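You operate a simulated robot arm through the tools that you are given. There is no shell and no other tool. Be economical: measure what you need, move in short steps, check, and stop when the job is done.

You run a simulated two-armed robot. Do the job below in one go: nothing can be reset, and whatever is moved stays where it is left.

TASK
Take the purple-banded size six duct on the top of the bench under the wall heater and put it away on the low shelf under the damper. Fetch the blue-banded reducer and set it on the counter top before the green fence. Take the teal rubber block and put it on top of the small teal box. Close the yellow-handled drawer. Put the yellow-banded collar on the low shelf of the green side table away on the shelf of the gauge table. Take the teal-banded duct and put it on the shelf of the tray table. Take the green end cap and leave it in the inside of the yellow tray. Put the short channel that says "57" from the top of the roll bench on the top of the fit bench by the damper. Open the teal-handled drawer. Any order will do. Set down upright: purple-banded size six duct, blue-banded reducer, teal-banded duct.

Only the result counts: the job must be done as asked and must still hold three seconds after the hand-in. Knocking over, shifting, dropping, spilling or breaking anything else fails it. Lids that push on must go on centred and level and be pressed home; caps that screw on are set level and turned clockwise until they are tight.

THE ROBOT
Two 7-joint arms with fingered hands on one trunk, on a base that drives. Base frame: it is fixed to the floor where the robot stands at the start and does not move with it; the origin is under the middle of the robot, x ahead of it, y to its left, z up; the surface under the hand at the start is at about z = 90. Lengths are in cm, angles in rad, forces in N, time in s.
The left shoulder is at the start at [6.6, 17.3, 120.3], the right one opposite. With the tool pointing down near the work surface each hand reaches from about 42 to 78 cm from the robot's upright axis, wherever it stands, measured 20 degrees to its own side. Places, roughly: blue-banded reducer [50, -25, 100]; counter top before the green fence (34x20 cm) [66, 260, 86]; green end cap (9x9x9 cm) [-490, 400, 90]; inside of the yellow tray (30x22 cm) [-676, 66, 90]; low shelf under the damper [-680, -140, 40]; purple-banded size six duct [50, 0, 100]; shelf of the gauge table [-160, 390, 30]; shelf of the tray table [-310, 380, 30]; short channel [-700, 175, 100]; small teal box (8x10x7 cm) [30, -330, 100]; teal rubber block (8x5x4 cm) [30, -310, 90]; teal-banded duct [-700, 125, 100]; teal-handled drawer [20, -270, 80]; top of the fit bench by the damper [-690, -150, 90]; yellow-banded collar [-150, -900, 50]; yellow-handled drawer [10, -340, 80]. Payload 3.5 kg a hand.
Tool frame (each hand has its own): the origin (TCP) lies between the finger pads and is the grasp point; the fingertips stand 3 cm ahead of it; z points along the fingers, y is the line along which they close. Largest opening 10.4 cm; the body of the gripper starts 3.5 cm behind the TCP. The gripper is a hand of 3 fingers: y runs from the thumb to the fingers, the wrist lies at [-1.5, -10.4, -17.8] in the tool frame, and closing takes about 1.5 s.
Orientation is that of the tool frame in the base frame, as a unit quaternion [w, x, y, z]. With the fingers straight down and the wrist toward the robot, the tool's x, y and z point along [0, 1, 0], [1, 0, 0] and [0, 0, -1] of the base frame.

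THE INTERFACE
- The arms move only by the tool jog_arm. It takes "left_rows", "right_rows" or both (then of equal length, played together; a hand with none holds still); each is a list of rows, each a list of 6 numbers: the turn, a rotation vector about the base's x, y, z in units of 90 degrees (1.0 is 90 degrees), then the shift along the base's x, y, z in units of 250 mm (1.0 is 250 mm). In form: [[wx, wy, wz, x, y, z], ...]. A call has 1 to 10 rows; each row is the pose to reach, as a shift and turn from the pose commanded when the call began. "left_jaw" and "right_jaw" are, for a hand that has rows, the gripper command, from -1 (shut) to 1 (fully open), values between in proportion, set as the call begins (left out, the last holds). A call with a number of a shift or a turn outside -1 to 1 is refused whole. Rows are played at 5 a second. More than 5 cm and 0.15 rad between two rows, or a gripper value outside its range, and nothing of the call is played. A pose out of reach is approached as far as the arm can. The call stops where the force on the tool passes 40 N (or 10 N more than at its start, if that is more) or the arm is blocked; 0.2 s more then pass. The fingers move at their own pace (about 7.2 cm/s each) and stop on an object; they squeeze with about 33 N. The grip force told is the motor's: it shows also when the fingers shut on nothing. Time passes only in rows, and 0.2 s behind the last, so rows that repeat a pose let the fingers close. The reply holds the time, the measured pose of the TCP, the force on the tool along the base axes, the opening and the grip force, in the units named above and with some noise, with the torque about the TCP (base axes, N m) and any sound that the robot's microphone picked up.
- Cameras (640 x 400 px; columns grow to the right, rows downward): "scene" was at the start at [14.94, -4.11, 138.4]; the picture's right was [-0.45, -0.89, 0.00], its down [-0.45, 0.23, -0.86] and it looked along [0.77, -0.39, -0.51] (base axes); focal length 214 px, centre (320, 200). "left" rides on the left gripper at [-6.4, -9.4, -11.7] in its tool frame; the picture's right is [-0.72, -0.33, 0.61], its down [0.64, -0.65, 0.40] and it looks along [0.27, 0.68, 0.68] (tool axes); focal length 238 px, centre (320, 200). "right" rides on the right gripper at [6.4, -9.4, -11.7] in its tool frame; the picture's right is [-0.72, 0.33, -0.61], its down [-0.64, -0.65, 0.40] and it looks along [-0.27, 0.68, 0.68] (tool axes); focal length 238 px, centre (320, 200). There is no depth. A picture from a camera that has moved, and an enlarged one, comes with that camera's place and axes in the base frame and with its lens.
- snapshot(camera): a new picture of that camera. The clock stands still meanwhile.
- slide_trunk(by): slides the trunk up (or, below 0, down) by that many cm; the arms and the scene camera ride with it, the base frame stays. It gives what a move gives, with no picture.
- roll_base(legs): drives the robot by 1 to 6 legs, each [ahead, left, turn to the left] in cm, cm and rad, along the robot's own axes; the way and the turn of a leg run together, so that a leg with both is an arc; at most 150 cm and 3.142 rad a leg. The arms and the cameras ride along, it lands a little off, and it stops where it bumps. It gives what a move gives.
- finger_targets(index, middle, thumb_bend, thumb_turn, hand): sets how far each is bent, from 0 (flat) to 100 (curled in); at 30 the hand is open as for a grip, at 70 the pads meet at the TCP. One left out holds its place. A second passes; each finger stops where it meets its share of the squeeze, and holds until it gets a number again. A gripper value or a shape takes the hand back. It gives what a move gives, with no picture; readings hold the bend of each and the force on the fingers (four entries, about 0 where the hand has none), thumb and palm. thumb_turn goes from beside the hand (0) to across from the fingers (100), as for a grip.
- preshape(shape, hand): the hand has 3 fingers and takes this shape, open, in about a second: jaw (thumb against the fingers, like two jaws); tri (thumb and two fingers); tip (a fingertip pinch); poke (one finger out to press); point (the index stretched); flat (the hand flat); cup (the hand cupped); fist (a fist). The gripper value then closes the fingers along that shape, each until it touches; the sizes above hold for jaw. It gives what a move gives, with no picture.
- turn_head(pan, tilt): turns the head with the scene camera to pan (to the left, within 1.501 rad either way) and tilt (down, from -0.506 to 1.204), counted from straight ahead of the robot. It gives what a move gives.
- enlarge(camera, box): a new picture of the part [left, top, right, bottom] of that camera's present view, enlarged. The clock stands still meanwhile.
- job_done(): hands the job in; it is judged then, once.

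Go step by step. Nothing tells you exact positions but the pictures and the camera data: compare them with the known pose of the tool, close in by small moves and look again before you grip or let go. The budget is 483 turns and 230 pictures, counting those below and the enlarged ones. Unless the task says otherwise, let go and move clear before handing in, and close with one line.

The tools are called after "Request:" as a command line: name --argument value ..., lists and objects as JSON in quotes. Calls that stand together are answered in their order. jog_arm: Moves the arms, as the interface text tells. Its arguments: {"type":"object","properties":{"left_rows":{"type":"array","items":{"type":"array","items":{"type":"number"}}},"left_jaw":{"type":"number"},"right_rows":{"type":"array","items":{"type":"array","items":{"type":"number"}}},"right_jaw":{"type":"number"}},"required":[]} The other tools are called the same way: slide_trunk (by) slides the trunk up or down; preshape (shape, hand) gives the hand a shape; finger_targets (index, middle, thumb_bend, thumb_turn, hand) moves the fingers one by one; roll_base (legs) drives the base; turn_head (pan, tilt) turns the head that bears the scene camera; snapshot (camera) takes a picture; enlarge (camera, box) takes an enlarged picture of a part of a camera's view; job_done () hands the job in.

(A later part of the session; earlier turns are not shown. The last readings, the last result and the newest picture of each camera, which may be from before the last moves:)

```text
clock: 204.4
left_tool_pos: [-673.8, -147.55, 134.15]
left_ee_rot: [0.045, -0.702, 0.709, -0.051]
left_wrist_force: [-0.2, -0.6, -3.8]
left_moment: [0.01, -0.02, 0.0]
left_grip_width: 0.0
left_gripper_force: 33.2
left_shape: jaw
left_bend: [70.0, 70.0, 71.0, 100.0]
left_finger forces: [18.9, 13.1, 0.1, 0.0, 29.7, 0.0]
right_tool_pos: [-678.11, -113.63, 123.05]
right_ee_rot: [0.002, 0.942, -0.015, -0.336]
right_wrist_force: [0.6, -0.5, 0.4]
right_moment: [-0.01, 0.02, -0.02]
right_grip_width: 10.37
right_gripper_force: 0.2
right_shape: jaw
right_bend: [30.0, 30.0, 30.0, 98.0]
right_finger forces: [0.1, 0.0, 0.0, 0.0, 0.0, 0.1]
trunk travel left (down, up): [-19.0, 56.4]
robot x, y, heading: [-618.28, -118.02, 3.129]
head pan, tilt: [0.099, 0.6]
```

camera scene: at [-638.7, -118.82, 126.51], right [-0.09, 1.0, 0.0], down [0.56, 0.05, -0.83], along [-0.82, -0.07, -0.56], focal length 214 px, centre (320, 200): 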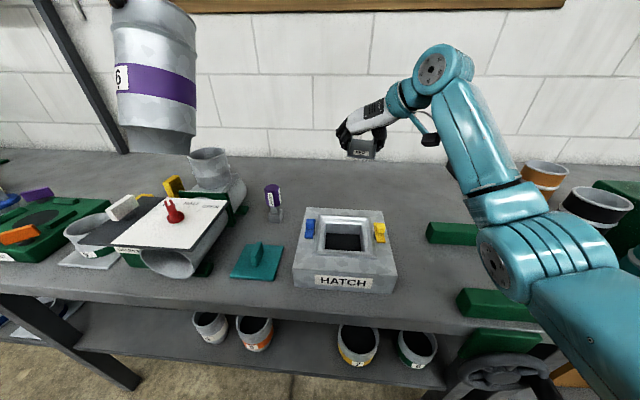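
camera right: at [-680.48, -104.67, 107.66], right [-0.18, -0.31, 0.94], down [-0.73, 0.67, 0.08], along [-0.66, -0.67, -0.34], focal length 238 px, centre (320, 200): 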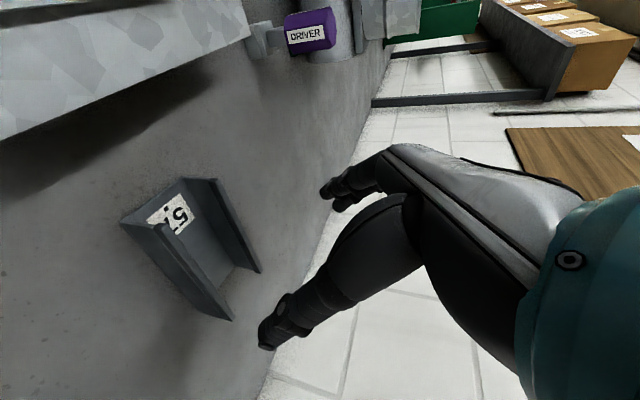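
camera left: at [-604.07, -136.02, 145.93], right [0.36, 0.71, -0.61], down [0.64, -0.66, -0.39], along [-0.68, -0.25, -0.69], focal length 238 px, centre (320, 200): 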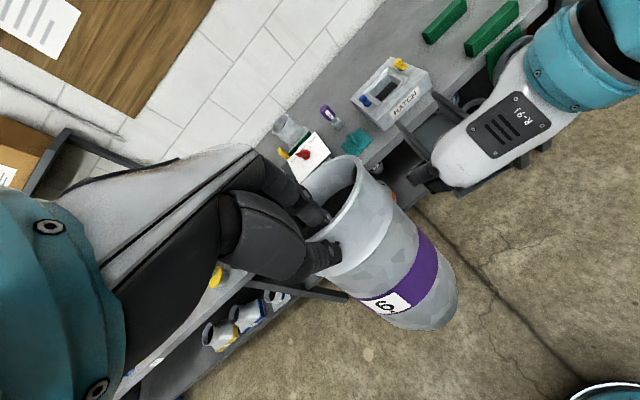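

Backing away from the bench and shifting left toward the free shelf area.

Request:
roll_base --legs '[[-60, 0, 0.012], [0, 60, 0]]'

Request:
jog_arm --right_rows '[[0, -0.09, 0, 0, 0, 0], [0, -0.18, 0, 0, 0, 0], [0, -0.27, 0, 0, 0, 0], [0, -0.36, 0, 0, 0, 0], [0, -0.44, 0, 0, 0, 0]]'

Request:
jog_arm --right_rows '[[0, 0, -0.09, 0, 0, 0], [0, 0, -0.18, 0, 0, 0], [0, 0, -0.27, 0, 0, 0], [0, 0, -0.36, 0, 0, 0], [0, 0, -0.45, 0, 0, 0], [0, 0, -0.54, 0, 0, 0], [0, 0, -0.63, 0, 0, 0], [0, 0, -0.72, 0, 0, 0], [0, 0, -0.81, 0, 0, 0], [0, 0, -0.9, 0, 0, 0]]'

Request:
turn_head --pan 0.1 --tilt 0.5

Request:
snapshot --camera "scene"

```text
clock: 210.8
left_tool_pos: [-612.86, -208.76, 134.08]
left_ee_rot: [0.046, -0.704, 0.707, -0.051]
left_wrist_force: [0.6, -0.6, -2.9]
left_moment: [-0.01, -0.01, 0.0]
left_grip_width: 0.01
left_gripper_force: 33.8
left_shape: jaw
left_bend: [70.0, 70.0, 71.0, 100.0]
left_finger forces: [19.1, 13.0, 0.0, 0.0, 29.7, 0.1]
right_tool_pos: [-617.44, -174.86, 122.81]
right_ee_rot: [0.003, 0.941, -0.014, -0.337]
right_wrist_force: [-0.1, 0.1, 0.7]
right_moment: [0.0, 0.01, -0.02]
right_grip_width: 10.39
right_gripper_force: 0.1
right_shape: jaw
right_bend: [30.0, 30.0, 30.0, 98.0]
right_finger forces: [0.0, 0.0, 0.1, 0.1, 0.1, 0.0]
trunk travel left (down, up): [-19.0, 56.4]
robot x, y, heading: [-556.95, -179.14, 3.131]
head pan, tilt: [0.099, 0.6]
```

```text
clock: 212.0
left_tool_pos: [-612.92, -208.66, 134.04]
left_ee_rot: [0.047, -0.703, 0.708, -0.052]
left_wrist_force: [0.3, -0.1, -4.1]
left_moment: [0.01, 0.04, 0.04]
left_grip_width: 0.0
left_gripper_force: 33.1
left_shape: jaw
left_bend: [70.0, 70.0, 71.0, 100.0]
left_finger forces: [18.7, 13.2, 0.0, 0.0, 29.2, 0.0]
right_tool_pos: [-615.34, -173.85, 121.28]
right_ee_rot: [-0.001, 1.0, -0.013, 0.003]
right_wrist_force: [-0.3, 0.1, -0.3]
right_moment: [-0.04, 0.01, 0.03]
right_grip_width: 10.39
right_gripper_force: 0.1
right_shape: jaw
right_bend: [30.0, 30.0, 30.0, 98.0]
right_finger forces: [0.1, 0.0, 0.0, 0.0, 0.0, 0.0]
right hand out of reach, approached as far as the arm can: row 4, 5
trunk travel left (down, up): [-19.0, 56.4]
robot x, y, heading: [-557.18, -179.32, 3.133]
head pan, tilt: [0.099, 0.6]
```

```text
clock: 214.2
left_tool_pos: [-613.03, -208.63, 134.05]
left_ee_rot: [0.047, -0.702, 0.708, -0.051]
left_wrist_force: [-1.1, -0.1, -3.3]
left_moment: [0.01, 0.02, -0.01]
left_grip_width: 0.01
left_gripper_force: 33.1
left_shape: jaw
left_bend: [70.0, 70.0, 71.0, 100.0]
left_finger forces: [18.7, 13.7, 0.0, 0.0, 29.6, 0.0]
right_tool_pos: [-617.76, -178.15, 127.92]
right_ee_rot: [-0.005, 0.807, -0.59, 0.005]
right_wrist_force: [0.0, 0.1, 0.4]
right_moment: [-0.02, -0.04, -0.02]
right_grip_width: 10.38
right_gripper_force: 0.1
right_shape: jaw
right_bend: [30.0, 30.0, 30.0, 98.0]
right_finger forces: [0.0, 0.0, 0.1, 0.0, 0.0, 0.1]
right hand out of reach, approached as far as the arm can: row 1, 2, 3, 4, 5, 6, 7, 8, 9, 10
trunk travel left (down, up): [-19.0, 56.4]
robot x, y, heading: [-557.27, -178.99, 3.134]
head pan, tilt: [0.099, 0.6]
```

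```text
clock: 214.9
left_tool_pos: [-612.89, -208.72, 134.08]
left_ee_rot: [0.045, -0.703, 0.708, -0.051]
left_wrist_force: [-0.3, -0.8, -3.0]
left_moment: [0.01, -0.01, -0.01]
left_grip_width: 0.02
left_gripper_force: 33.1
left_shape: jaw
left_bend: [70.0, 70.0, 71.0, 100.0]
left_finger forces: [18.8, 13.4, 0.0, 0.0, 29.8, 0.1]
right_tool_pos: [-617.49, -178.17, 127.98]
right_ee_rot: [-0.005, 0.808, -0.589, 0.005]
right_wrist_force: [-0.6, -0.9, -0.1]
right_moment: [0.03, 0.0, -0.01]
right_grip_width: 10.44
right_gripper_force: 0.1
right_shape: jaw
right_bend: [30.0, 30.0, 30.0, 98.0]
right_finger forces: [0.0, 0.0, 0.0, 0.0, 0.0, 0.0]
trunk travel left (down, up): [-19.0, 56.4]
robot x, y, heading: [-557.34, -179.04, 3.137]
head pan, tilt: [0.099, 0.499]
```

```text
144 pictures are left
camera scene: at [-578.09, -179.91, 127.4], right [-0.09, 1.0, 0.0], down [0.48, 0.04, -0.88], along [-0.87, -0.08, -0.48], focal length 214 px, centre (320, 200)
```

scene: 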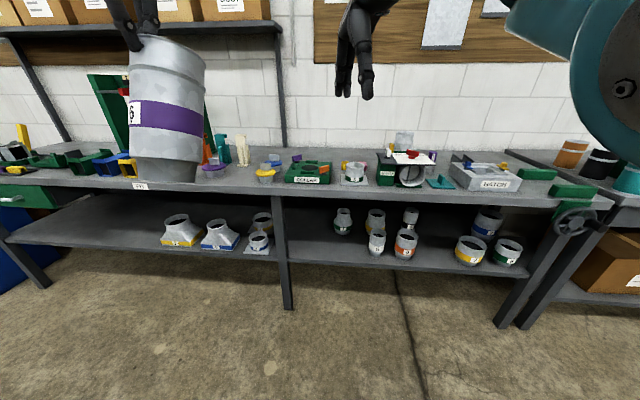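

The spot at about [-670, -188] is free, with the leg at y≈-209 and the green 7 at [-694, -176]. I'll swing the empty right hand out to the side so it stays clear of the bench top when the trunk goes down.

Request:
jog_arm --right_rows '[[0, 0, -0.075, 0.06, 0.1, -0.03], [0, 0, -0.15, 0.12, 0.2, -0.06], [0, 0, -0.225, 0.18, 0.3, -0.09], [0, 0, -0.3, 0.25, 0.4, -0.12], [0, 0, -0.375, 0.32, 0.5, -0.15], [0, 0, -0.45, 0.4, 0.6, -0.18], [0, 0, -0.525, 0.5, 0.7, -0.2], [0, 0, -0.6, 0.6, 0.8, -0.2], [0, 0, -0.67, 0.72, 0.9, -0.2], [0, 0, -0.74, 0.85, 1.0, -0.2]]'

```text
clock: 217.1
left_tool_pos: [-612.75, -208.46, 134.15]
left_ee_rot: [0.045, -0.703, 0.708, -0.052]
left_wrist_force: [-0.5, 1.2, -3.9]
left_moment: [0.04, 0.04, 0.01]
left_grip_width: 0.0
left_gripper_force: 32.7
left_shape: jaw
left_bend: [70.0, 70.0, 71.0, 100.0]
left_finger forces: [18.7, 13.8, 0.0, 0.0, 29.8, 0.0]
right_tool_pos: [-613.66, -167.83, 129.99]
right_ee_rot: [0.005, -0.352, 0.936, -0.007]
right_wrist_force: [0.6, 0.6, -0.4]
right_moment: [-0.05, -0.03, -0.04]
right_grip_width: 10.42
right_gripper_force: 0.1
right_shape: jaw
right_bend: [30.0, 30.0, 30.0, 97.0]
right_finger forces: [0.0, 0.1, 0.0, 0.1, 0.0, 0.0]
right hand out of reach, approached as far as the arm can: row 1, 2, 3, 4, 5, 6, 7, 8, 9, 10
trunk travel left (down, up): [-19.0, 56.4]
robot x, y, heading: [-557.17, -179.07, 3.135]
head pan, tilt: [0.099, 0.499]
```

The hand is too high relative to the lowered shoulder. I'll lower it while moving right, in open space.

Request:
jog_arm --right_rows '[[0, 0, 0, 0.04, 0.06, -0.16], [0, 0, 0, 0.08, 0.12, -0.32], [0, 0, 0, 0.12, 0.2, -0.48], [0, 0, 0, 0.16, 0.3, -0.62], [0, 0, 0, 0.2, 0.4, -0.76], [0, 0, 0, 0.26, 0.52, -0.86], [0, 0, 0, 0.34, 0.66, -0.96], [0, 0, 0, 0.42, 0.82, -1.0]]'

Request:
turn_head --pan -0.4 --tilt 0.6

Request:
snapshot --camera "scene"

```text
clock: 218.9
left_tool_pos: [-612.77, -208.63, 134.29]
left_ee_rot: [0.046, -0.704, 0.707, -0.051]
left_wrist_force: [-0.3, 0.5, -3.9]
left_moment: [0.0, -0.03, -0.05]
left_grip_width: 0.03
left_gripper_force: 33.0
left_shape: jaw
left_bend: [70.0, 70.0, 71.0, 100.0]
left_finger forces: [18.7, 13.8, 0.0, 0.1, 30.2, 0.0]
right_tool_pos: [-600.89, -148.05, 104.56]
right_ee_rot: [0.001, -0.351, 0.937, -0.006]
right_wrist_force: [0.4, 0.1, 0.2]
right_moment: [-0.02, 0.03, 0.0]
right_grip_width: 10.41
right_gripper_force: 0.1
right_shape: jaw
right_bend: [30.0, 30.0, 30.0, 97.0]
right_finger forces: [0.0, 0.1, 0.0, 0.1, 0.0, 0.0]
right hand out of reach, approached as far as the arm can: row 1
trunk travel left (down, up): [-19.0, 56.4]
robot x, y, heading: [-557.63, -179.43, 3.136]
head pan, tilt: [0.099, 0.499]
```

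```text
clock: 219.8
left_tool_pos: [-612.85, -208.68, 134.08]
left_ee_rot: [0.046, -0.703, 0.707, -0.051]
left_wrist_force: [0.6, 0.9, -4.0]
left_moment: [-0.01, -0.04, 0.02]
left_grip_width: 0.01
left_gripper_force: 32.7
left_shape: jaw
left_bend: [70.0, 70.0, 71.0, 100.0]
left_finger forces: [18.8, 13.6, 0.0, 0.1, 30.1, 0.0]
right_tool_pos: [-600.87, -148.25, 104.46]
right_ee_rot: [0.001, -0.352, 0.936, -0.007]
right_wrist_force: [-0.2, 0.3, 0.8]
right_moment: [0.0, 0.02, 0.0]
right_grip_width: 10.37
right_gripper_force: 0.1
right_shape: jaw
right_bend: [30.0, 30.0, 30.0, 97.0]
right_finger forces: [0.1, 0.0, 0.1, 0.1, 0.0, 0.0]
trunk travel left (down, up): [-19.0, 56.4]
robot x, y, heading: [-557.2, -179.33, 3.134]
head pan, tilt: [-0.4, 0.6]
```

```text
143 pictures are left
camera scene: at [-577.17, -175.58, 126.49], right [0.4, 0.92, 0.0], down [0.52, -0.22, -0.83], along [-0.76, 0.33, -0.56], focal length 214 px, centre (320, 200)
```

scene: 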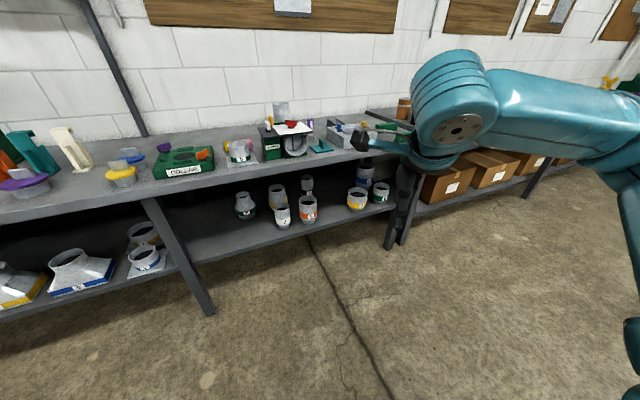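

Request:
jog_arm --right_rows '[[0, 0, 0, 0.1, 0.12, 0], [0, 0, 0, 0.22, 0.24, 0], [0, 0, 0, 0.34, 0.36, 0], [0, 0, 0, 0.46, 0.48, 0], [0, 0, 0, 0.58, 0.6, 0]]'

Request:
roll_base --legs '[[0, -20, 0]]'

Request:
slide_trunk --by -18

```text
clock: 221.0
left_tool_pos: [-612.54, -208.8, 134.22]
left_ee_rot: [0.045, -0.703, 0.708, -0.05]
left_wrist_force: [0.9, 0.9, -2.7]
left_moment: [0.05, 0.02, 0.0]
left_grip_width: 0.0
left_gripper_force: 33.3
left_shape: jaw
left_bend: [70.0, 70.0, 71.0, 100.0]
left_finger forces: [18.6, 13.9, 0.0, 0.2, 30.3, 0.1]
right_tool_pos: [-586.5, -132.89, 104.52]
right_ee_rot: [0.005, -0.353, 0.936, -0.008]
right_wrist_force: [0.6, 1.0, 1.3]
right_moment: [0.01, 0.05, 0.02]
right_grip_width: 10.41
right_gripper_force: 0.1
right_shape: jaw
right_bend: [30.0, 30.0, 30.0, 98.0]
right_finger forces: [0.0, 0.0, 0.0, 0.0, 0.0, 0.1]
right hand out of reach, approached as far as the arm can: row 3, 4, 5
trunk travel left (down, up): [-19.0, 56.4]
robot x, y, heading: [-557.14, -179.01, 3.139]
head pan, tilt: [-0.4, 0.6]
```

```text
clock: 222.6
left_tool_pos: [-612.77, -189.04, 134.17]
left_ee_rot: [0.046, -0.702, 0.708, -0.051]
left_wrist_force: [-0.6, 0.0, -3.4]
left_moment: [0.02, -0.01, 0.02]
left_grip_width: 0.0
left_gripper_force: 33.0
left_shape: jaw
left_bend: [70.0, 70.0, 71.0, 100.0]
left_finger forces: [18.5, 14.2, 0.0, 0.0, 30.4, 0.0]
right_tool_pos: [-586.35, -113.3, 104.65]
right_ee_rot: [0.003, -0.352, 0.936, -0.009]
right_wrist_force: [-0.3, 0.2, 0.0]
right_moment: [-0.03, 0.01, -0.02]
right_grip_width: 10.41
right_gripper_force: 0.0
right_shape: jaw
right_bend: [30.0, 30.0, 30.0, 98.0]
right_finger forces: [0.0, 0.1, 0.0, 0.1, 0.0, 0.0]
trunk travel left (down, up): [-19.0, 56.4]
robot x, y, heading: [-557.06, -159.86, 3.134]
head pan, tilt: [-0.4, 0.6]
```

```text
clock: 224.6
left_tool_pos: [-625.21, -188.98, 104.45]
left_ee_rot: [0.129, -0.691, 0.699, -0.135]
left_wrist_force: [0.2, 0.0, -3.8]
left_moment: [0.01, 0.07, -0.02]
left_grip_width: 0.0
left_gripper_force: 33.2
left_shape: jaw
left_bend: [70.0, 70.0, 71.0, 100.0]
left_finger forces: [18.5, 13.5, 0.0, 0.0, 29.4, 0.0]
right_tool_pos: [-592.57, -113.24, 81.79]
right_ee_rot: [0.114, -0.346, 0.93, -0.051]
right_wrist_force: [-0.3, -0.1, 0.1]
right_moment: [-0.04, -0.02, -0.01]
right_grip_width: 10.41
right_gripper_force: 0.0
right_shape: jaw
right_bend: [30.0, 30.0, 30.0, 98.0]
right_finger forces: [0.0, 0.1, 0.0, 0.0, 0.0, 0.0]
trunk travel left (down, up): [-1.0, 74.4]
robot x, y, heading: [-557.23, -159.86, 3.129]
head pan, tilt: [-0.4, 0.6]
```

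Lowering leaned the torso forward and tilted the hand. I'll rotate the left hand to bring the duct upright while still clear of the bench.

Request:
jog_arm --left_rows '[[0, 0.08, 0, 0.04, 0, 0], [0, 0.16, 0, 0.08, 0, 0], [0, 0.24, 0, 0.12, 0, 0], [0, 0.32, 0, 0.16, 0, 0], [0, 0.4, 0, 0.2, 0, 0]]'

Request:
turn_head --pan 0.3 --tilt 0.3

Request:
snapshot --camera "scene"

Request:
snapshot --camera "left"

```text
clock: 225.8
left_tool_pos: [-631.96, -190.68, 115.45]
left_ee_rot: [-0.093, -0.698, 0.704, 0.085]
left_wrist_force: [1.6, 0.8, -3.5]
left_moment: [-0.01, -0.4, 0.03]
left_grip_width: 0.0
left_gripper_force: 33.3
left_shape: jaw
left_bend: [70.0, 69.0, 71.0, 100.0]
left_finger forces: [15.7, 17.6, 0.1, 0.1, 34.4, 0.1]
left hand out of reach, approached as far as the arm can: row 1, 2, 3, 4, 5
right_tool_pos: [-592.49, -113.18, 81.84]
right_ee_rot: [0.114, -0.347, 0.93, -0.051]
right_wrist_force: [-0.5, -0.3, 0.2]
right_moment: [-0.01, 0.03, -0.02]
right_grip_width: 10.4
right_gripper_force: 0.0
right_shape: jaw
right_bend: [30.0, 30.0, 30.0, 98.0]
right_finger forces: [0.0, 0.1, 0.0, 0.0, 0.0, 0.0]
trunk travel left (down, up): [-1.0, 74.4]
robot x, y, heading: [-557.25, -159.33, 3.128]
head pan, tilt: [-0.4, 0.6]
```

```text
clock: 226.9
left_tool_pos: [-632.13, -190.82, 115.05]
left_ee_rot: [-0.091, -0.699, 0.704, 0.083]
left_wrist_force: [-0.4, -0.9, -4.4]
left_moment: [-0.02, -0.09, 0.0]
left_grip_width: 0.0
left_gripper_force: 33.3
left_shape: jaw
left_bend: [70.0, 69.0, 71.0, 100.0]
left_finger forces: [14.2, 16.5, 0.1, 0.0, 29.0, 0.0]
right_tool_pos: [-592.67, -113.24, 81.69]
right_ee_rot: [0.115, -0.348, 0.929, -0.052]
right_wrist_force: [0.2, 0.0, 0.4]
right_moment: [0.03, -0.02, -0.03]
right_grip_width: 10.4
right_gripper_force: 0.1
right_shape: jaw
right_bend: [30.0, 30.0, 30.0, 98.0]
right_finger forces: [0.0, 0.1, 0.1, 0.0, 0.1, 0.0]
trunk travel left (down, up): [-1.0, 74.4]
robot x, y, heading: [-557.03, -159.92, 3.132]
head pan, tilt: [0.3, 0.3]
```

```text
142 pictures are left
camera scene: at [-588.31, -162.12, 110.11], right [-0.28, 0.96, 0.0], down [0.28, 0.08, -0.96], along [-0.92, -0.27, -0.3], focal length 214 px, centre (320, 200)
```

scene: 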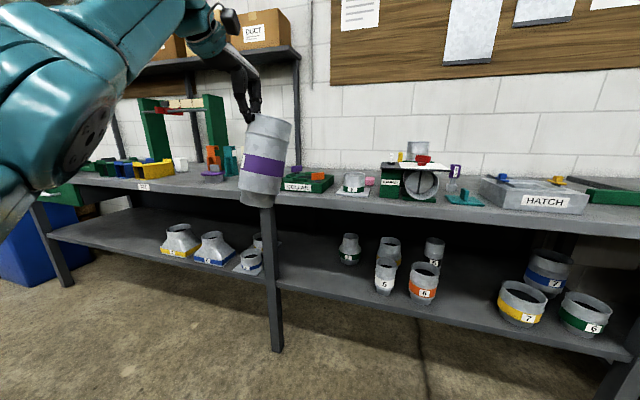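

```text
141 pictures are left
camera left: at [-620.1, -184.41, 124.04], right [0.17, 0.71, -0.68], down [0.53, -0.65, -0.54], along [-0.83, -0.27, -0.49], focal length 238 px, centre (320, 200)
```

left: 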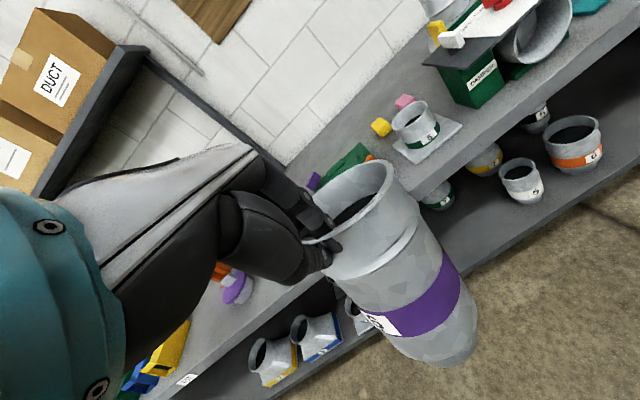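

The pose was too high for the lowered shoulder. I'll lower the left hand now, outside the bench edge.

Request:
jog_arm --left_rows '[[0, 0, 0, 0, 0, -0.18], [0, 0, 0, 0, 0, -0.36], [0, 0, 0, 0, 0, -0.54], [0, 0, 0, 0, 0, -0.72], [0, 0, 0, 0, 0, -0.9], [0, 0, 0, 0, 0, -1.0]]'

Request:
snapshot --camera "scene"

Request:
snapshot --camera "left"

```text
clock: 228.3
left_tool_pos: [-642.66, -193.17, 98.25]
left_ee_rot: [-0.092, -0.699, 0.704, 0.084]
left_wrist_force: [-0.5, 0.3, -3.1]
left_moment: [-0.02, -0.07, 0.0]
left_grip_width: 0.0
left_gripper_force: 32.6
left_shape: jaw
left_bend: [70.0, 69.0, 71.0, 100.0]
left_finger forces: [13.9, 16.4, 0.0, 0.1, 28.8, 0.0]
left hand out of reach, approached as far as the arm can: row 1, 2, 3, 4, 5, 6
right_tool_pos: [-592.79, -113.17, 81.75]
right_ee_rot: [0.114, -0.347, 0.929, -0.051]
right_wrist_force: [0.1, 0.3, 0.5]
right_moment: [0.0, 0.03, 0.01]
right_grip_width: 10.4
right_gripper_force: 0.0
right_shape: jaw
right_bend: [30.0, 30.0, 30.0, 98.0]
right_finger forces: [0.0, 0.0, 0.0, 0.1, 0.0, 0.1]
trunk travel left (down, up): [-1.0, 74.4]
robot x, y, heading: [-556.91, -159.44, 3.132]
head pan, tilt: [0.3, 0.3]
```

```text
140 pictures are left
camera scene: at [-588.27, -162.11, 110.13], right [-0.28, 0.96, 0.0], down [0.28, 0.08, -0.96], along [-0.92, -0.27, -0.3], focal length 214 px, centre (320, 200)
```

scene: 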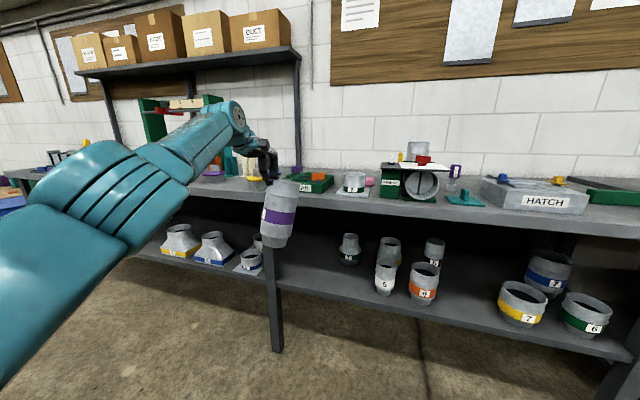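

```text
139 pictures are left
camera left: at [-630.57, -186.86, 107.15], right [0.17, 0.71, -0.68], down [0.53, -0.65, -0.55], along [-0.83, -0.27, -0.48], focal length 238 px, centre (320, 200)
```

left: 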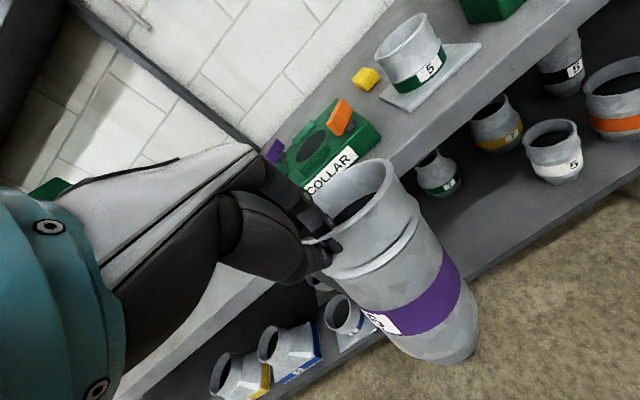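

The lean puts the shoulder so far forward that the hand is too close to it. I'll back the base off and then extend the arm at low height.

Request:
roll_base --legs '[[-40, 0, 0]]'

Request:
jog_arm --left_rows '[[0, 0, 0, -0.15, 0, -0.05], [0, 0, 0, -0.3, 0, -0.1], [0, 0, 0, -0.45, 0, -0.15], [0, 0, 0, -0.6, 0, -0.2], [0, 0, 0, -0.75, 0, -0.25], [0, 0, 0, -0.9, 0, -0.3]]'

Request:
snapshot --camera "scene"

```text
clock: 230.8
left_tool_pos: [-602.9, -193.08, 98.19]
left_ee_rot: [-0.092, -0.696, 0.707, 0.085]
left_wrist_force: [0.9, 0.1, -3.0]
left_moment: [0.0, -0.1, -0.01]
left_grip_width: 0.0
left_gripper_force: 33.2
left_shape: jaw
left_bend: [70.0, 69.0, 71.0, 100.0]
left_finger forces: [14.0, 16.4, 0.1, 0.0, 29.1, 0.0]
right_tool_pos: [-552.32, -113.57, 81.59]
right_ee_rot: [0.115, -0.344, 0.931, -0.052]
right_wrist_force: [-1.1, 0.0, -0.1]
right_moment: [0.04, -0.01, 0.02]
right_grip_width: 10.38
right_gripper_force: 0.1
right_shape: jaw
right_bend: [30.0, 30.0, 30.0, 98.0]
right_finger forces: [0.0, 0.1, 0.0, 0.1, 0.0, 0.0]
trunk travel left (down, up): [-1.0, 74.4]
robot x, y, heading: [-516.81, -160.47, 3.119]
head pan, tilt: [0.3, 0.3]
```

```text
clock: 232.2
left_tool_pos: [-606.13, -190.54, 89.93]
left_ee_rot: [-0.092, -0.696, 0.707, 0.085]
left_wrist_force: [-0.2, 0.0, -3.5]
left_moment: [0.0, -0.09, -0.03]
left_grip_width: 0.03
left_gripper_force: 32.6
left_shape: jaw
left_bend: [70.0, 69.0, 71.0, 100.0]
left_finger forces: [13.3, 17.2, 0.1, 0.0, 29.4, 0.0]
left hand out of reach, approached as far as the arm can: row 1, 2, 3, 4, 5, 6
right_tool_pos: [-552.24, -113.58, 81.7]
right_ee_rot: [0.115, -0.343, 0.931, -0.052]
right_wrist_force: [-0.2, -0.7, 0.6]
right_moment: [0.0, 0.01, 0.04]
right_grip_width: 10.42
right_gripper_force: 0.0
right_shape: jaw
right_bend: [30.0, 30.0, 30.0, 98.0]
right_finger forces: [0.0, 0.0, 0.1, 0.1, 0.1, 0.1]
trunk travel left (down, up): [-1.0, 74.4]
robot x, y, heading: [-517.08, -160.53, 3.123]
head pan, tilt: [0.3, 0.3]
```

```text
138 pictures are left
camera scene: at [-548.23, -162.5, 110.14], right [-0.28, 0.96, 0.0], down [0.28, 0.08, -0.96], along [-0.92, -0.27, -0.3], focal length 214 px, centre (320, 200)
```

scene: 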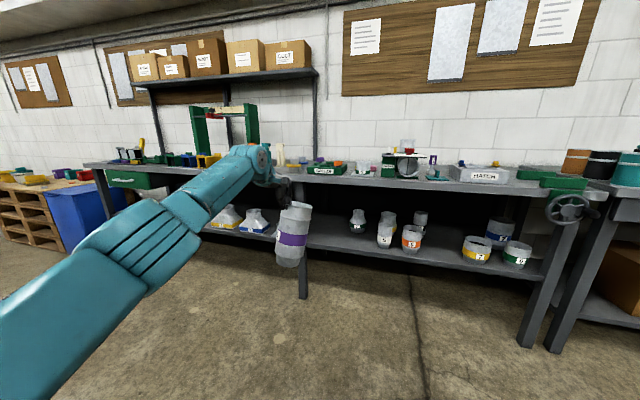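

Request:
jog_arm --left_rows '[[0, 0, 0, -0.08, 0, 0], [0, 0, 0, -0.16, 0, 0], [0, 0, 0, -0.24, 0, 0], [0, 0, 0, -0.32, 0, 0], [0, 0, 0, -0.4, 0, 0], [0, 0, 0, -0.4, 0, 0]]'

Request:
snapshot --camera "scene"

Request:
snapshot --camera "left"

```text
clock: 233.6
left_tool_pos: [-607.01, -189.21, 87.34]
left_ee_rot: [-0.091, -0.696, 0.707, 0.084]
left_wrist_force: [1.3, -0.6, -4.0]
left_moment: [-0.04, -0.08, 0.02]
left_grip_width: 0.0
left_gripper_force: 33.2
left_shape: jaw
left_bend: [70.0, 69.0, 71.0, 100.0]
left_finger forces: [13.5, 17.2, 0.0, 0.1, 28.9, 0.1]
left hand out of reach, approached as far as the arm can: row 1, 2, 3, 4, 5, 6
right_tool_pos: [-552.26, -113.56, 81.7]
right_ee_rot: [0.116, -0.343, 0.931, -0.052]
right_wrist_force: [0.7, 0.0, -0.4]
right_moment: [-0.01, -0.02, -0.01]
right_grip_width: 10.4
right_gripper_force: 0.0
right_shape: jaw
right_bend: [30.0, 30.0, 30.0, 98.0]
right_finger forces: [0.0, 0.1, 0.0, 0.0, 0.1, 0.1]
trunk travel left (down, up): [-1.0, 74.4]
robot x, y, heading: [-517.02, -160.14, 3.12]
head pan, tilt: [0.3, 0.3]
```

```text
137 pictures are left
camera scene: at [-548.29, -162.49, 110.11], right [-0.28, 0.96, 0.0], down [0.28, 0.08, -0.96], along [-0.92, -0.27, -0.3], focal length 214 px, centre (320, 200)
```

scene: 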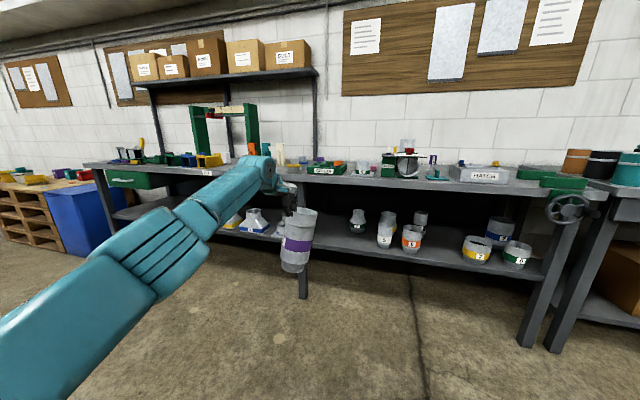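

```text
136 pictures are left
camera left: at [-594.89, -182.8, 96.22], right [0.18, 0.71, -0.68], down [0.52, -0.66, -0.54], along [-0.83, -0.26, -0.49], focal length 238 px, centre (320, 200)
```

left: 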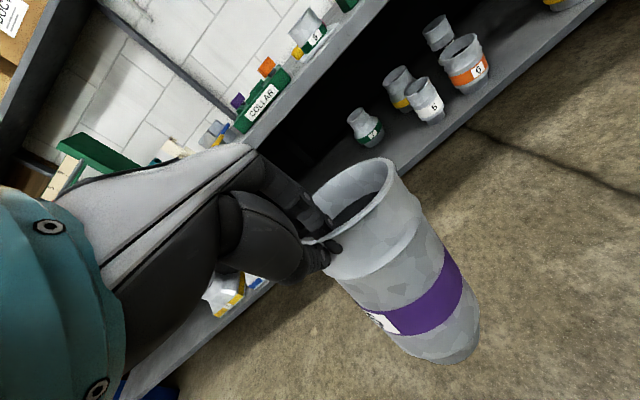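

Request:
jog_arm --left_rows '[[0, 0, 0, 0.12, 0, 0], [0, 0, 0, 0.24, 0, 0], [0, 0, 0, 0.36, 0, 0], [0, 0, 0, 0.48, 0, 0], [0, 0, 0, 0.48, 0, 0]]'

```text
clock: 234.8
left_tool_pos: [-594.8, -189.16, 87.25]
left_ee_rot: [-0.092, -0.697, 0.706, 0.083]
left_wrist_force: [0.7, 0.4, -4.1]
left_moment: [-0.05, -0.11, -0.01]
left_grip_width: 0.0
left_gripper_force: 33.1
left_shape: jaw
left_bend: [70.0, 69.0, 71.0, 100.0]
left_finger forces: [12.8, 17.1, 0.0, 0.1, 28.9, 0.0]
right_tool_pos: [-552.32, -113.53, 81.68]
right_ee_rot: [0.115, -0.344, 0.931, -0.052]
right_wrist_force: [0.1, 0.1, 0.0]
right_moment: [0.0, 0.0, -0.01]
right_grip_width: 10.4
right_gripper_force: 0.0
right_shape: jaw
right_bend: [30.0, 30.0, 30.0, 98.0]
right_finger forces: [0.0, 0.0, 0.1, 0.0, 0.0, 0.1]
trunk travel left (down, up): [-1.0, 74.4]
robot x, y, heading: [-516.78, -160.21, 3.12]
head pan, tilt: [0.3, 0.3]
```

Now in reach. Lowering to z≈66.

Request:
jog_arm --left_rows '[[0, 0, 0, 0, 0, -0.18], [0, 0, 0, 0, 0, -0.36], [0, 0, 0, 0, 0, -0.54], [0, 0, 0, 0, 0, -0.7], [0, 0, 0, 0, 0, -0.84]]'

Request:
snapshot --camera "scene"

Request:
snapshot --camera "left"

```text
clock: 236.0
left_tool_pos: [-594.89, -188.94, 66.24]
left_ee_rot: [-0.092, -0.697, 0.707, 0.084]
left_wrist_force: [-0.5, -1.2, -3.4]
left_moment: [-0.06, -0.07, -0.01]
left_grip_width: 0.0
left_gripper_force: 32.9
left_shape: jaw
left_bend: [70.0, 69.0, 71.0, 100.0]
left_finger forces: [12.8, 17.0, 0.0, 0.0, 28.1, 0.0]
right_tool_pos: [-552.29, -113.59, 81.67]
right_ee_rot: [0.115, -0.344, 0.93, -0.052]
right_wrist_force: [0.5, 0.4, 0.1]
right_moment: [0.02, 0.02, -0.01]
right_grip_width: 10.4
right_gripper_force: 0.0
right_shape: jaw
right_bend: [30.0, 30.0, 30.0, 98.0]
right_finger forces: [0.1, 0.0, 0.0, 0.0, 0.1, 0.1]
trunk travel left (down, up): [-1.0, 74.4]
robot x, y, heading: [-516.89, -160.3, 3.121]
head pan, tilt: [0.3, 0.3]
```

```text
135 pictures are left
camera scene: at [-548.3, -162.5, 110.1], right [-0.28, 0.96, 0.0], down [0.28, 0.08, -0.96], along [-0.92, -0.27, -0.3], focal length 214 px, centre (320, 200)
```

scene: 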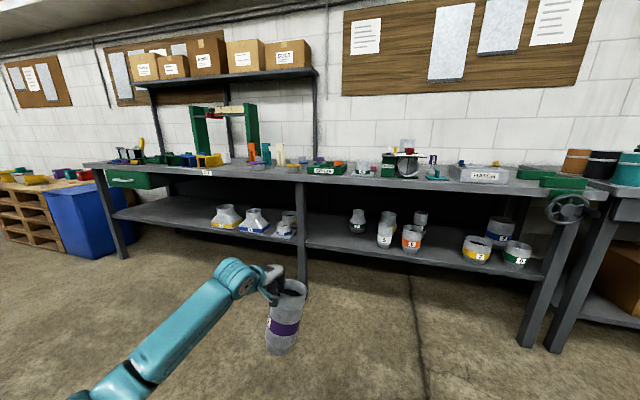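

```text
134 pictures are left
camera left: at [-582.8, -182.68, 75.13], right [0.17, 0.71, -0.68], down [0.52, -0.65, -0.54], along [-0.83, -0.26, -0.49], focal length 238 px, centre (320, 200)
```

left: 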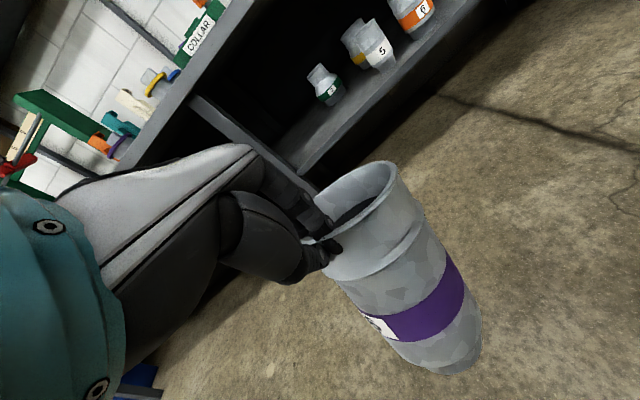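

The duct hangs tilted relative to the hand, about 21° with its bottom toward me and 13° sideways. I'll rotate the hand to bring it upright.

Request:
jog_arm --left_rows '[[0.036, 0.058, 0, 0, 0, 0.02], [0.072, 0.116, 0, 0, 0, 0.04], [0.108, 0.175, 0, 0, 0, 0.06], [0.144, 0.233, 0, 0, 0, 0.08]]'

Request:
snapshot --camera "scene"

Request:
snapshot --camera "left"

```text
clock: 237.0
left_tool_pos: [-595.01, -189.08, 68.36]
left_ee_rot: [0.14, 0.676, -0.664, -0.288]
left_wrist_force: [-0.2, 0.2, -3.6]
left_moment: [-0.11, -0.22, -0.01]
left_grip_width: 0.0
left_gripper_force: 33.0
left_shape: jaw
left_bend: [70.0, 69.0, 71.0, 100.0]
left_finger forces: [13.2, 16.6, 0.1, 0.0, 30.0, 0.1]
right_tool_pos: [-552.22, -113.54, 81.59]
right_ee_rot: [0.114, -0.343, 0.931, -0.052]
right_wrist_force: [0.4, 0.3, 0.2]
right_moment: [0.03, 0.0, 0.01]
right_grip_width: 10.43
right_gripper_force: 0.1
right_shape: jaw
right_bend: [30.0, 30.0, 30.0, 98.0]
right_finger forces: [0.1, 0.1, 0.1, 0.0, 0.0, 0.1]
trunk travel left (down, up): [-1.0, 74.4]
robot x, y, heading: [-517.1, -160.26, 3.123]
head pan, tilt: [0.3, 0.3]
```

```text
133 pictures are left
camera scene: at [-548.29, -162.49, 110.11], right [-0.28, 0.96, 0.0], down [0.28, 0.08, -0.96], along [-0.92, -0.27, -0.3], focal length 214 px, centre (320, 200)
```

scene: 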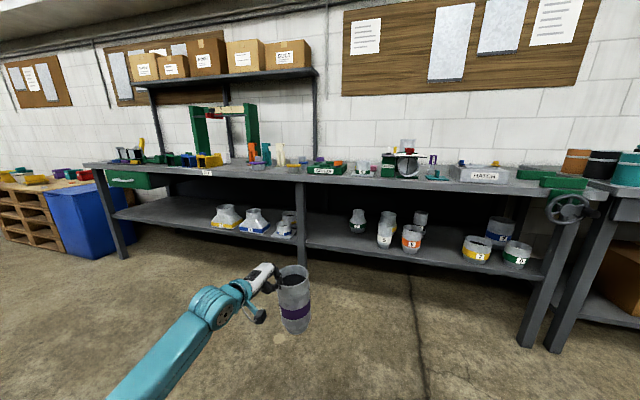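

```text
132 pictures are left
camera left: at [-580.18, -184.44, 73.63], right [-0.05, 0.85, -0.53], down [0.27, -0.5, -0.83], along [-0.96, -0.18, -0.2], focal length 238 px, centre (320, 200)
```

left: 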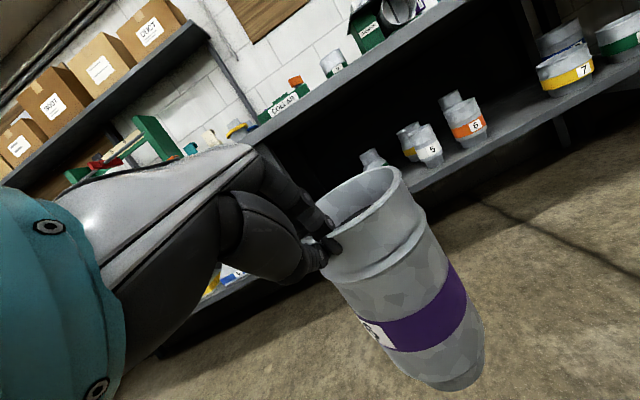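

The duct is now upright with its base at z≈49.5. Driving it toward the shelf.

Request:
roll_base --legs '[[52, 0, 0.018]]'

Request:
turn_head --pan 0.4 --tilt 0.75

Request:
snapshot --camera "scene"

Request:
snapshot --camera "left"

```text
clock: 240.0
left_tool_pos: [-646.63, -190.37, 68.42]
left_ee_rot: [0.142, 0.682, -0.657, -0.286]
left_wrist_force: [0.3, 0.2, -3.2]
left_moment: [-0.07, -0.24, 0.0]
left_grip_width: 0.0
left_gripper_force: 33.2
left_shape: jaw
left_bend: [70.0, 69.0, 71.0, 100.0]
left_finger forces: [13.2, 16.5, 0.0, 0.0, 29.8, 0.1]
right_tool_pos: [-605.61, -113.85, 81.76]
right_ee_rot: [0.115, -0.354, 0.927, -0.051]
right_wrist_force: [-0.5, 0.8, -0.2]
right_moment: [-0.01, -0.04, -0.01]
right_grip_width: 10.41
right_gripper_force: 0.0
right_shape: jaw
right_bend: [30.0, 30.0, 30.0, 98.0]
right_finger forces: [0.1, 0.0, 0.0, 0.1, 0.0, 0.0]
trunk travel left (down, up): [-1.0, 74.4]
robot x, y, heading: [-569.34, -160.09, -3.138]
head pan, tilt: [0.3, 0.3]
```

```text
clock: 240.9
left_tool_pos: [-646.59, -190.33, 68.48]
left_ee_rot: [0.142, 0.682, -0.658, -0.286]
left_wrist_force: [0.1, 0.5, -3.2]
left_moment: [-0.09, -0.22, -0.01]
left_grip_width: 0.0
left_gripper_force: 32.8
left_shape: jaw
left_bend: [70.0, 69.0, 71.0, 100.0]
left_finger forces: [13.2, 16.5, 0.0, 0.0, 29.6, 0.0]
right_tool_pos: [-605.56, -113.96, 81.57]
right_ee_rot: [0.115, -0.353, 0.927, -0.05]
right_wrist_force: [-0.2, -0.5, 0.0]
right_moment: [-0.01, -0.03, 0.03]
right_grip_width: 10.42
right_gripper_force: 0.2
right_shape: jaw
right_bend: [30.0, 30.0, 30.0, 98.0]
right_finger forces: [0.0, 0.0, 0.0, 0.0, 0.0, 0.0]
trunk travel left (down, up): [-1.0, 74.4]
robot x, y, heading: [-569.17, -159.86, -3.14]
head pan, tilt: [0.4, 0.75]
```

```text
131 pictures are left
camera scene: at [-599.22, -163.18, 106.08], right [-0.39, 0.92, 0.0], down [0.63, 0.27, -0.73], along [-0.67, -0.29, -0.68], focal length 214 px, centre (320, 200)
```

scene: 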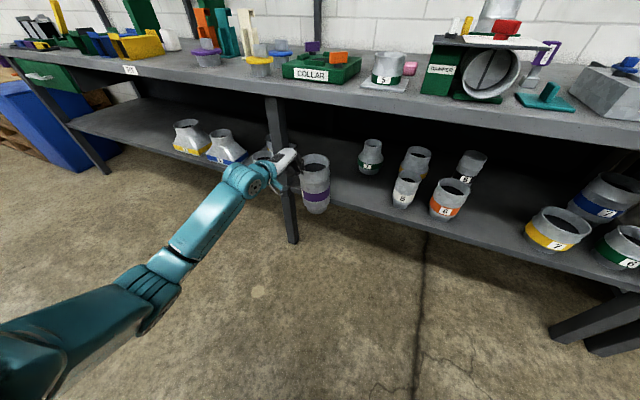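

```text
130 pictures are left
camera left: at [-631.93, -185.33, 73.61], right [-0.07, 0.85, -0.53], down [0.28, -0.49, -0.82], along [-0.96, -0.2, -0.2], focal length 238 px, centre (320, 200)
```

left: 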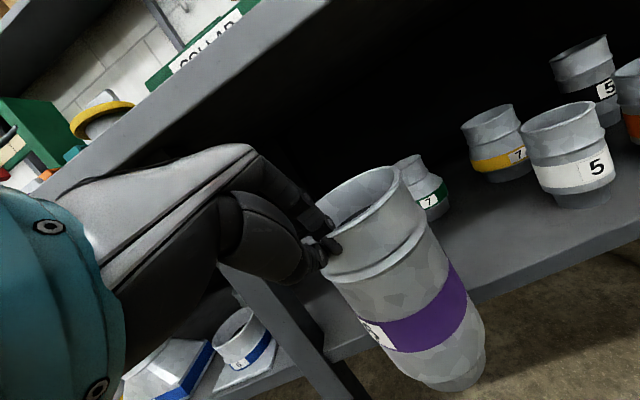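

The duct is in front of the free spot. I'll lower a few cm and move in with the base.

Request:
jog_arm --left_rows '[[0, 0, 0, 0, 0, -0.1], [0, 0, 0, 0, 0, -0.15]]'

Request:
roll_base --legs '[[13, 0, 0]]'

Request:
snapshot --camera "left"

Request:
enlarge --camera "scene" --box '[180, 60, 480, 260]'

```text
clock: 241.5
left_tool_pos: [-646.51, -190.3, 64.63]
left_ee_rot: [0.143, 0.682, -0.658, -0.286]
left_wrist_force: [-1.2, 0.1, -2.8]
left_moment: [-0.08, -0.12, 0.0]
left_grip_width: 0.01
left_gripper_force: 33.0
left_shape: jaw
left_bend: [70.0, 69.0, 71.0, 100.0]
left_finger forces: [13.2, 16.4, 0.0, 0.0, 28.9, 0.0]
right_tool_pos: [-605.61, -113.9, 81.53]
right_ee_rot: [0.115, -0.352, 0.927, -0.051]
right_wrist_force: [-0.6, -0.5, 0.0]
right_moment: [0.01, 0.0, 0.04]
right_grip_width: 10.41
right_gripper_force: 0.0
right_shape: jaw
right_bend: [30.0, 30.0, 30.0, 98.0]
right_finger forces: [0.0, 0.0, 0.1, 0.1, 0.0, 0.1]
trunk travel left (down, up): [-1.0, 74.4]
robot x, y, heading: [-569.33, -159.86, -3.143]
head pan, tilt: [0.4, 0.75]
```

```text
clock: 242.8
left_tool_pos: [-659.42, -189.79, 64.66]
left_ee_rot: [0.142, 0.68, -0.659, -0.287]
left_wrist_force: [0.1, 0.8, 0.9]
left_moment: [-0.12, -0.15, 0.04]
left_grip_width: 0.0
left_gripper_force: 33.0
left_shape: jaw
left_bend: [70.0, 69.0, 72.0, 100.0]
left_finger forces: [13.9, 17.2, 0.0, 0.1, 30.2, 0.1]
right_tool_pos: [-618.29, -113.73, 81.72]
right_ee_rot: [0.115, -0.351, 0.928, -0.051]
right_wrist_force: [-0.4, -0.7, 0.5]
right_moment: [0.02, 0.02, 0.01]
right_grip_width: 10.38
right_gripper_force: 0.1
right_shape: jaw
right_bend: [30.0, 30.0, 30.0, 98.0]
right_finger forces: [0.1, 0.0, 0.1, 0.0, 0.0, 0.0]
trunk travel left (down, up): [-1.0, 74.4]
robot x, y, heading: [-582.15, -159.8, 3.142]
head pan, tilt: [0.4, 0.75]
```

```text
129 pictures are left
camera left: at [-644.79, -185.02, 69.87], right [-0.07, 0.85, -0.53], down [0.28, -0.49, -0.82], along [-0.96, -0.2, -0.2], focal length 238 px, centre (320, 200)
```

left: 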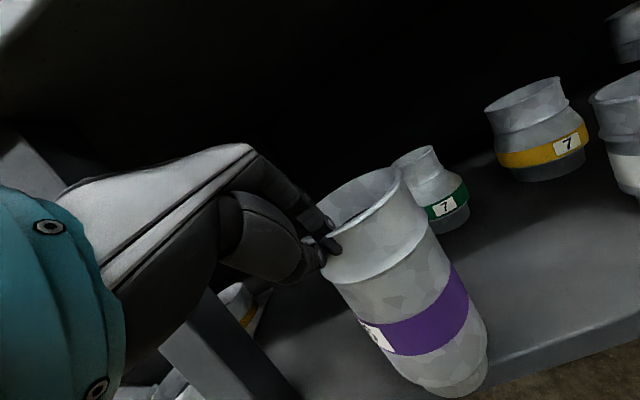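

```text
2.00 times, centred on (330, 160) of scene
camera zoom: at [-611.99, -163.05, 106.09], right [-0.39, 0.92, 0.0], down [0.63, 0.26, -0.73], along [-0.67, -0.28, -0.68], focal length 429 px, centre (300, 280)
```

zoom: 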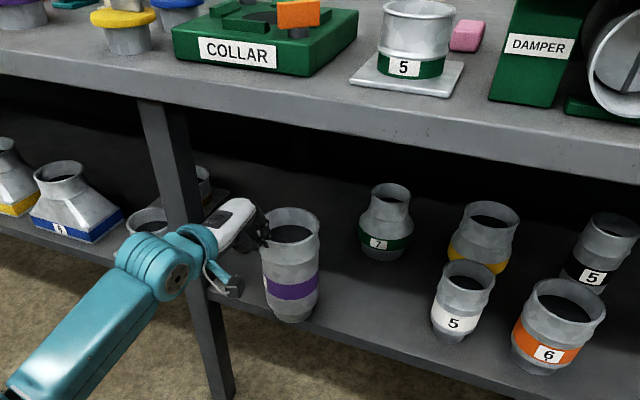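

The base has just met the shelf near its edge. I'll lift 1 cm and move 6 cm deeper.

Request:
jog_arm --left_rows '[[0, 0, 0, 0, 0, 0.03], [0, 0, 0, 0, 0, 0.06]]'

Request:
roll_base --legs '[[7, 0, 0]]'

Request:
snapshot --camera "left"

Request:
enlarge --camera "scene" --box '[180, 60, 480, 260]'

```text
clock: 243.4
left_tool_pos: [-659.48, -189.85, 66.26]
left_ee_rot: [0.142, 0.681, -0.659, -0.287]
left_wrist_force: [0.1, -0.6, -4.4]
left_moment: [-0.1, -0.23, 0.0]
left_grip_width: 0.0
left_gripper_force: 33.1
left_shape: jaw
left_bend: [70.0, 69.0, 72.0, 100.0]
left_finger forces: [13.4, 16.9, 0.1, 0.0, 29.8, 0.1]
right_tool_pos: [-618.21, -113.8, 81.74]
right_ee_rot: [0.115, -0.353, 0.927, -0.051]
right_wrist_force: [0.5, -0.1, -0.1]
right_moment: [-0.03, -0.02, -0.02]
right_grip_width: 10.39
right_gripper_force: 0.0
right_shape: jaw
right_bend: [30.0, 30.0, 30.0, 98.0]
right_finger forces: [0.0, 0.0, 0.0, 0.1, 0.0, 0.0]
trunk travel left (down, up): [-1.0, 74.4]
robot x, y, heading: [-582.04, -159.8, 3.141]
head pan, tilt: [0.4, 0.75]
```

```text
clock: 244.4
left_tool_pos: [-666.48, -189.81, 66.12]
left_ee_rot: [0.142, 0.681, -0.659, -0.286]
left_wrist_force: [-0.3, -0.2, -3.9]
left_moment: [-0.09, -0.19, 0.0]
left_grip_width: 0.01
left_gripper_force: 33.2
left_shape: jaw
left_bend: [70.0, 69.0, 72.0, 100.0]
left_finger forces: [13.2, 16.8, 0.1, 0.1, 29.4, 0.1]
right_tool_pos: [-625.01, -113.61, 81.65]
right_ee_rot: [0.115, -0.351, 0.928, -0.051]
right_wrist_force: [0.4, -0.9, -0.4]
right_moment: [0.0, -0.01, -0.02]
right_grip_width: 10.42
right_gripper_force: 0.1
right_shape: jaw
right_bend: [30.0, 30.0, 30.0, 98.0]
right_finger forces: [0.0, 0.0, 0.0, 0.0, 0.1, 0.0]
trunk travel left (down, up): [-1.0, 74.4]
robot x, y, heading: [-589.2, -160.21, 3.138]
head pan, tilt: [0.4, 0.75]
```

```text
127 pictures are left
camera left: at [-651.8, -184.89, 71.4], right [-0.06, 0.85, -0.53], down [0.28, -0.49, -0.82], along [-0.96, -0.2, -0.2], focal length 238 px, centre (320, 200)
```

left: 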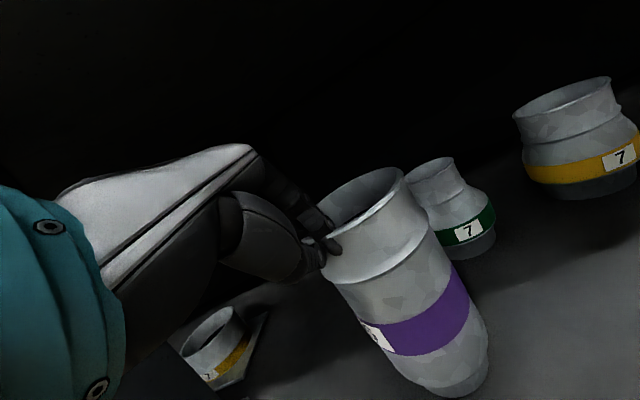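

```text
2.00 times, centred on (330, 160) of scene
camera zoom: at [-619.05, -163.01, 106.06], right [-0.39, 0.92, 0.0], down [0.63, 0.26, -0.73], along [-0.67, -0.28, -0.68], focal length 429 px, centre (300, 280)
```

zoom: 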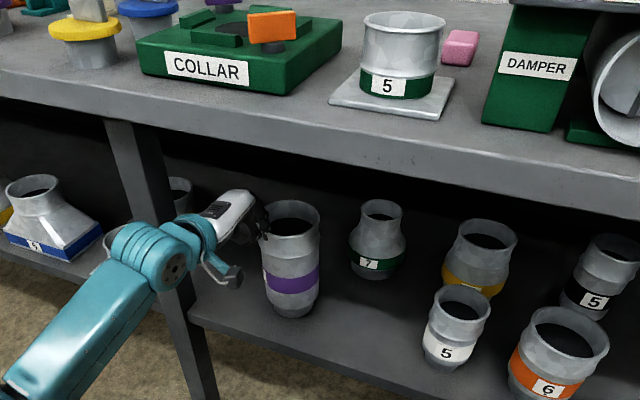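

The base is now about 5 cm inside the shelf edge. Lowering to contact.

Request:
jog_arm --left_rows '[[0, 0, 0, 0, 0, -0.02], [0, 0, 0, 0, 0, -0.04], [0, 0, 0, 0, 0, -0.06], [0, 0, 0, 0, 0, -0.075], [0, 0, 0, 0, 0, -0.09]]'

Request:
enlarge --camera "scene" --box '[230, 110, 410, 260]'

```text
clock: 245.6
left_tool_pos: [-666.31, -189.84, 64.61]
left_ee_rot: [0.146, 0.679, -0.658, -0.29]
left_wrist_force: [1.4, -1.7, 15.3]
left_moment: [-0.16, -0.05, 0.06]
left_grip_width: 0.01
left_gripper_force: 33.0
left_shape: jaw
left_bend: [70.0, 69.0, 72.0, 100.0]
left_finger forces: [16.4, 17.2, 0.1, 0.0, 31.4, 0.1]
right_tool_pos: [-624.84, -113.62, 81.68]
right_ee_rot: [0.115, -0.351, 0.928, -0.051]
right_wrist_force: [-0.3, 0.0, 1.3]
right_moment: [0.0, 0.05, 0.01]
right_grip_width: 10.4
right_gripper_force: 0.1
right_shape: jaw
right_bend: [30.0, 30.0, 30.0, 98.0]
right_finger forces: [0.1, 0.0, 0.0, 0.1, 0.0, 0.1]
trunk travel left (down, up): [-1.0, 74.4]
robot x, y, heading: [-589.23, -159.82, 3.139]
head pan, tilt: [0.4, 0.75]
```

```text
2.67 times, centred on (320, 185) of scene
camera zoom: at [-618.83, -162.96, 106.17], right [-0.39, 0.92, 0.0], down [0.63, 0.26, -0.73], along [-0.68, -0.28, -0.68], focal length 572 px, centre (320, 240)
```

zoom: 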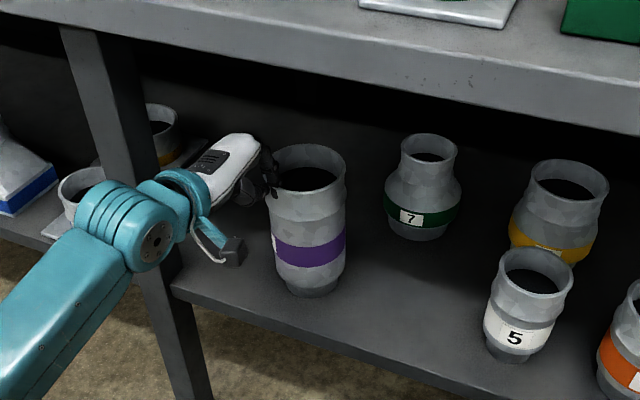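

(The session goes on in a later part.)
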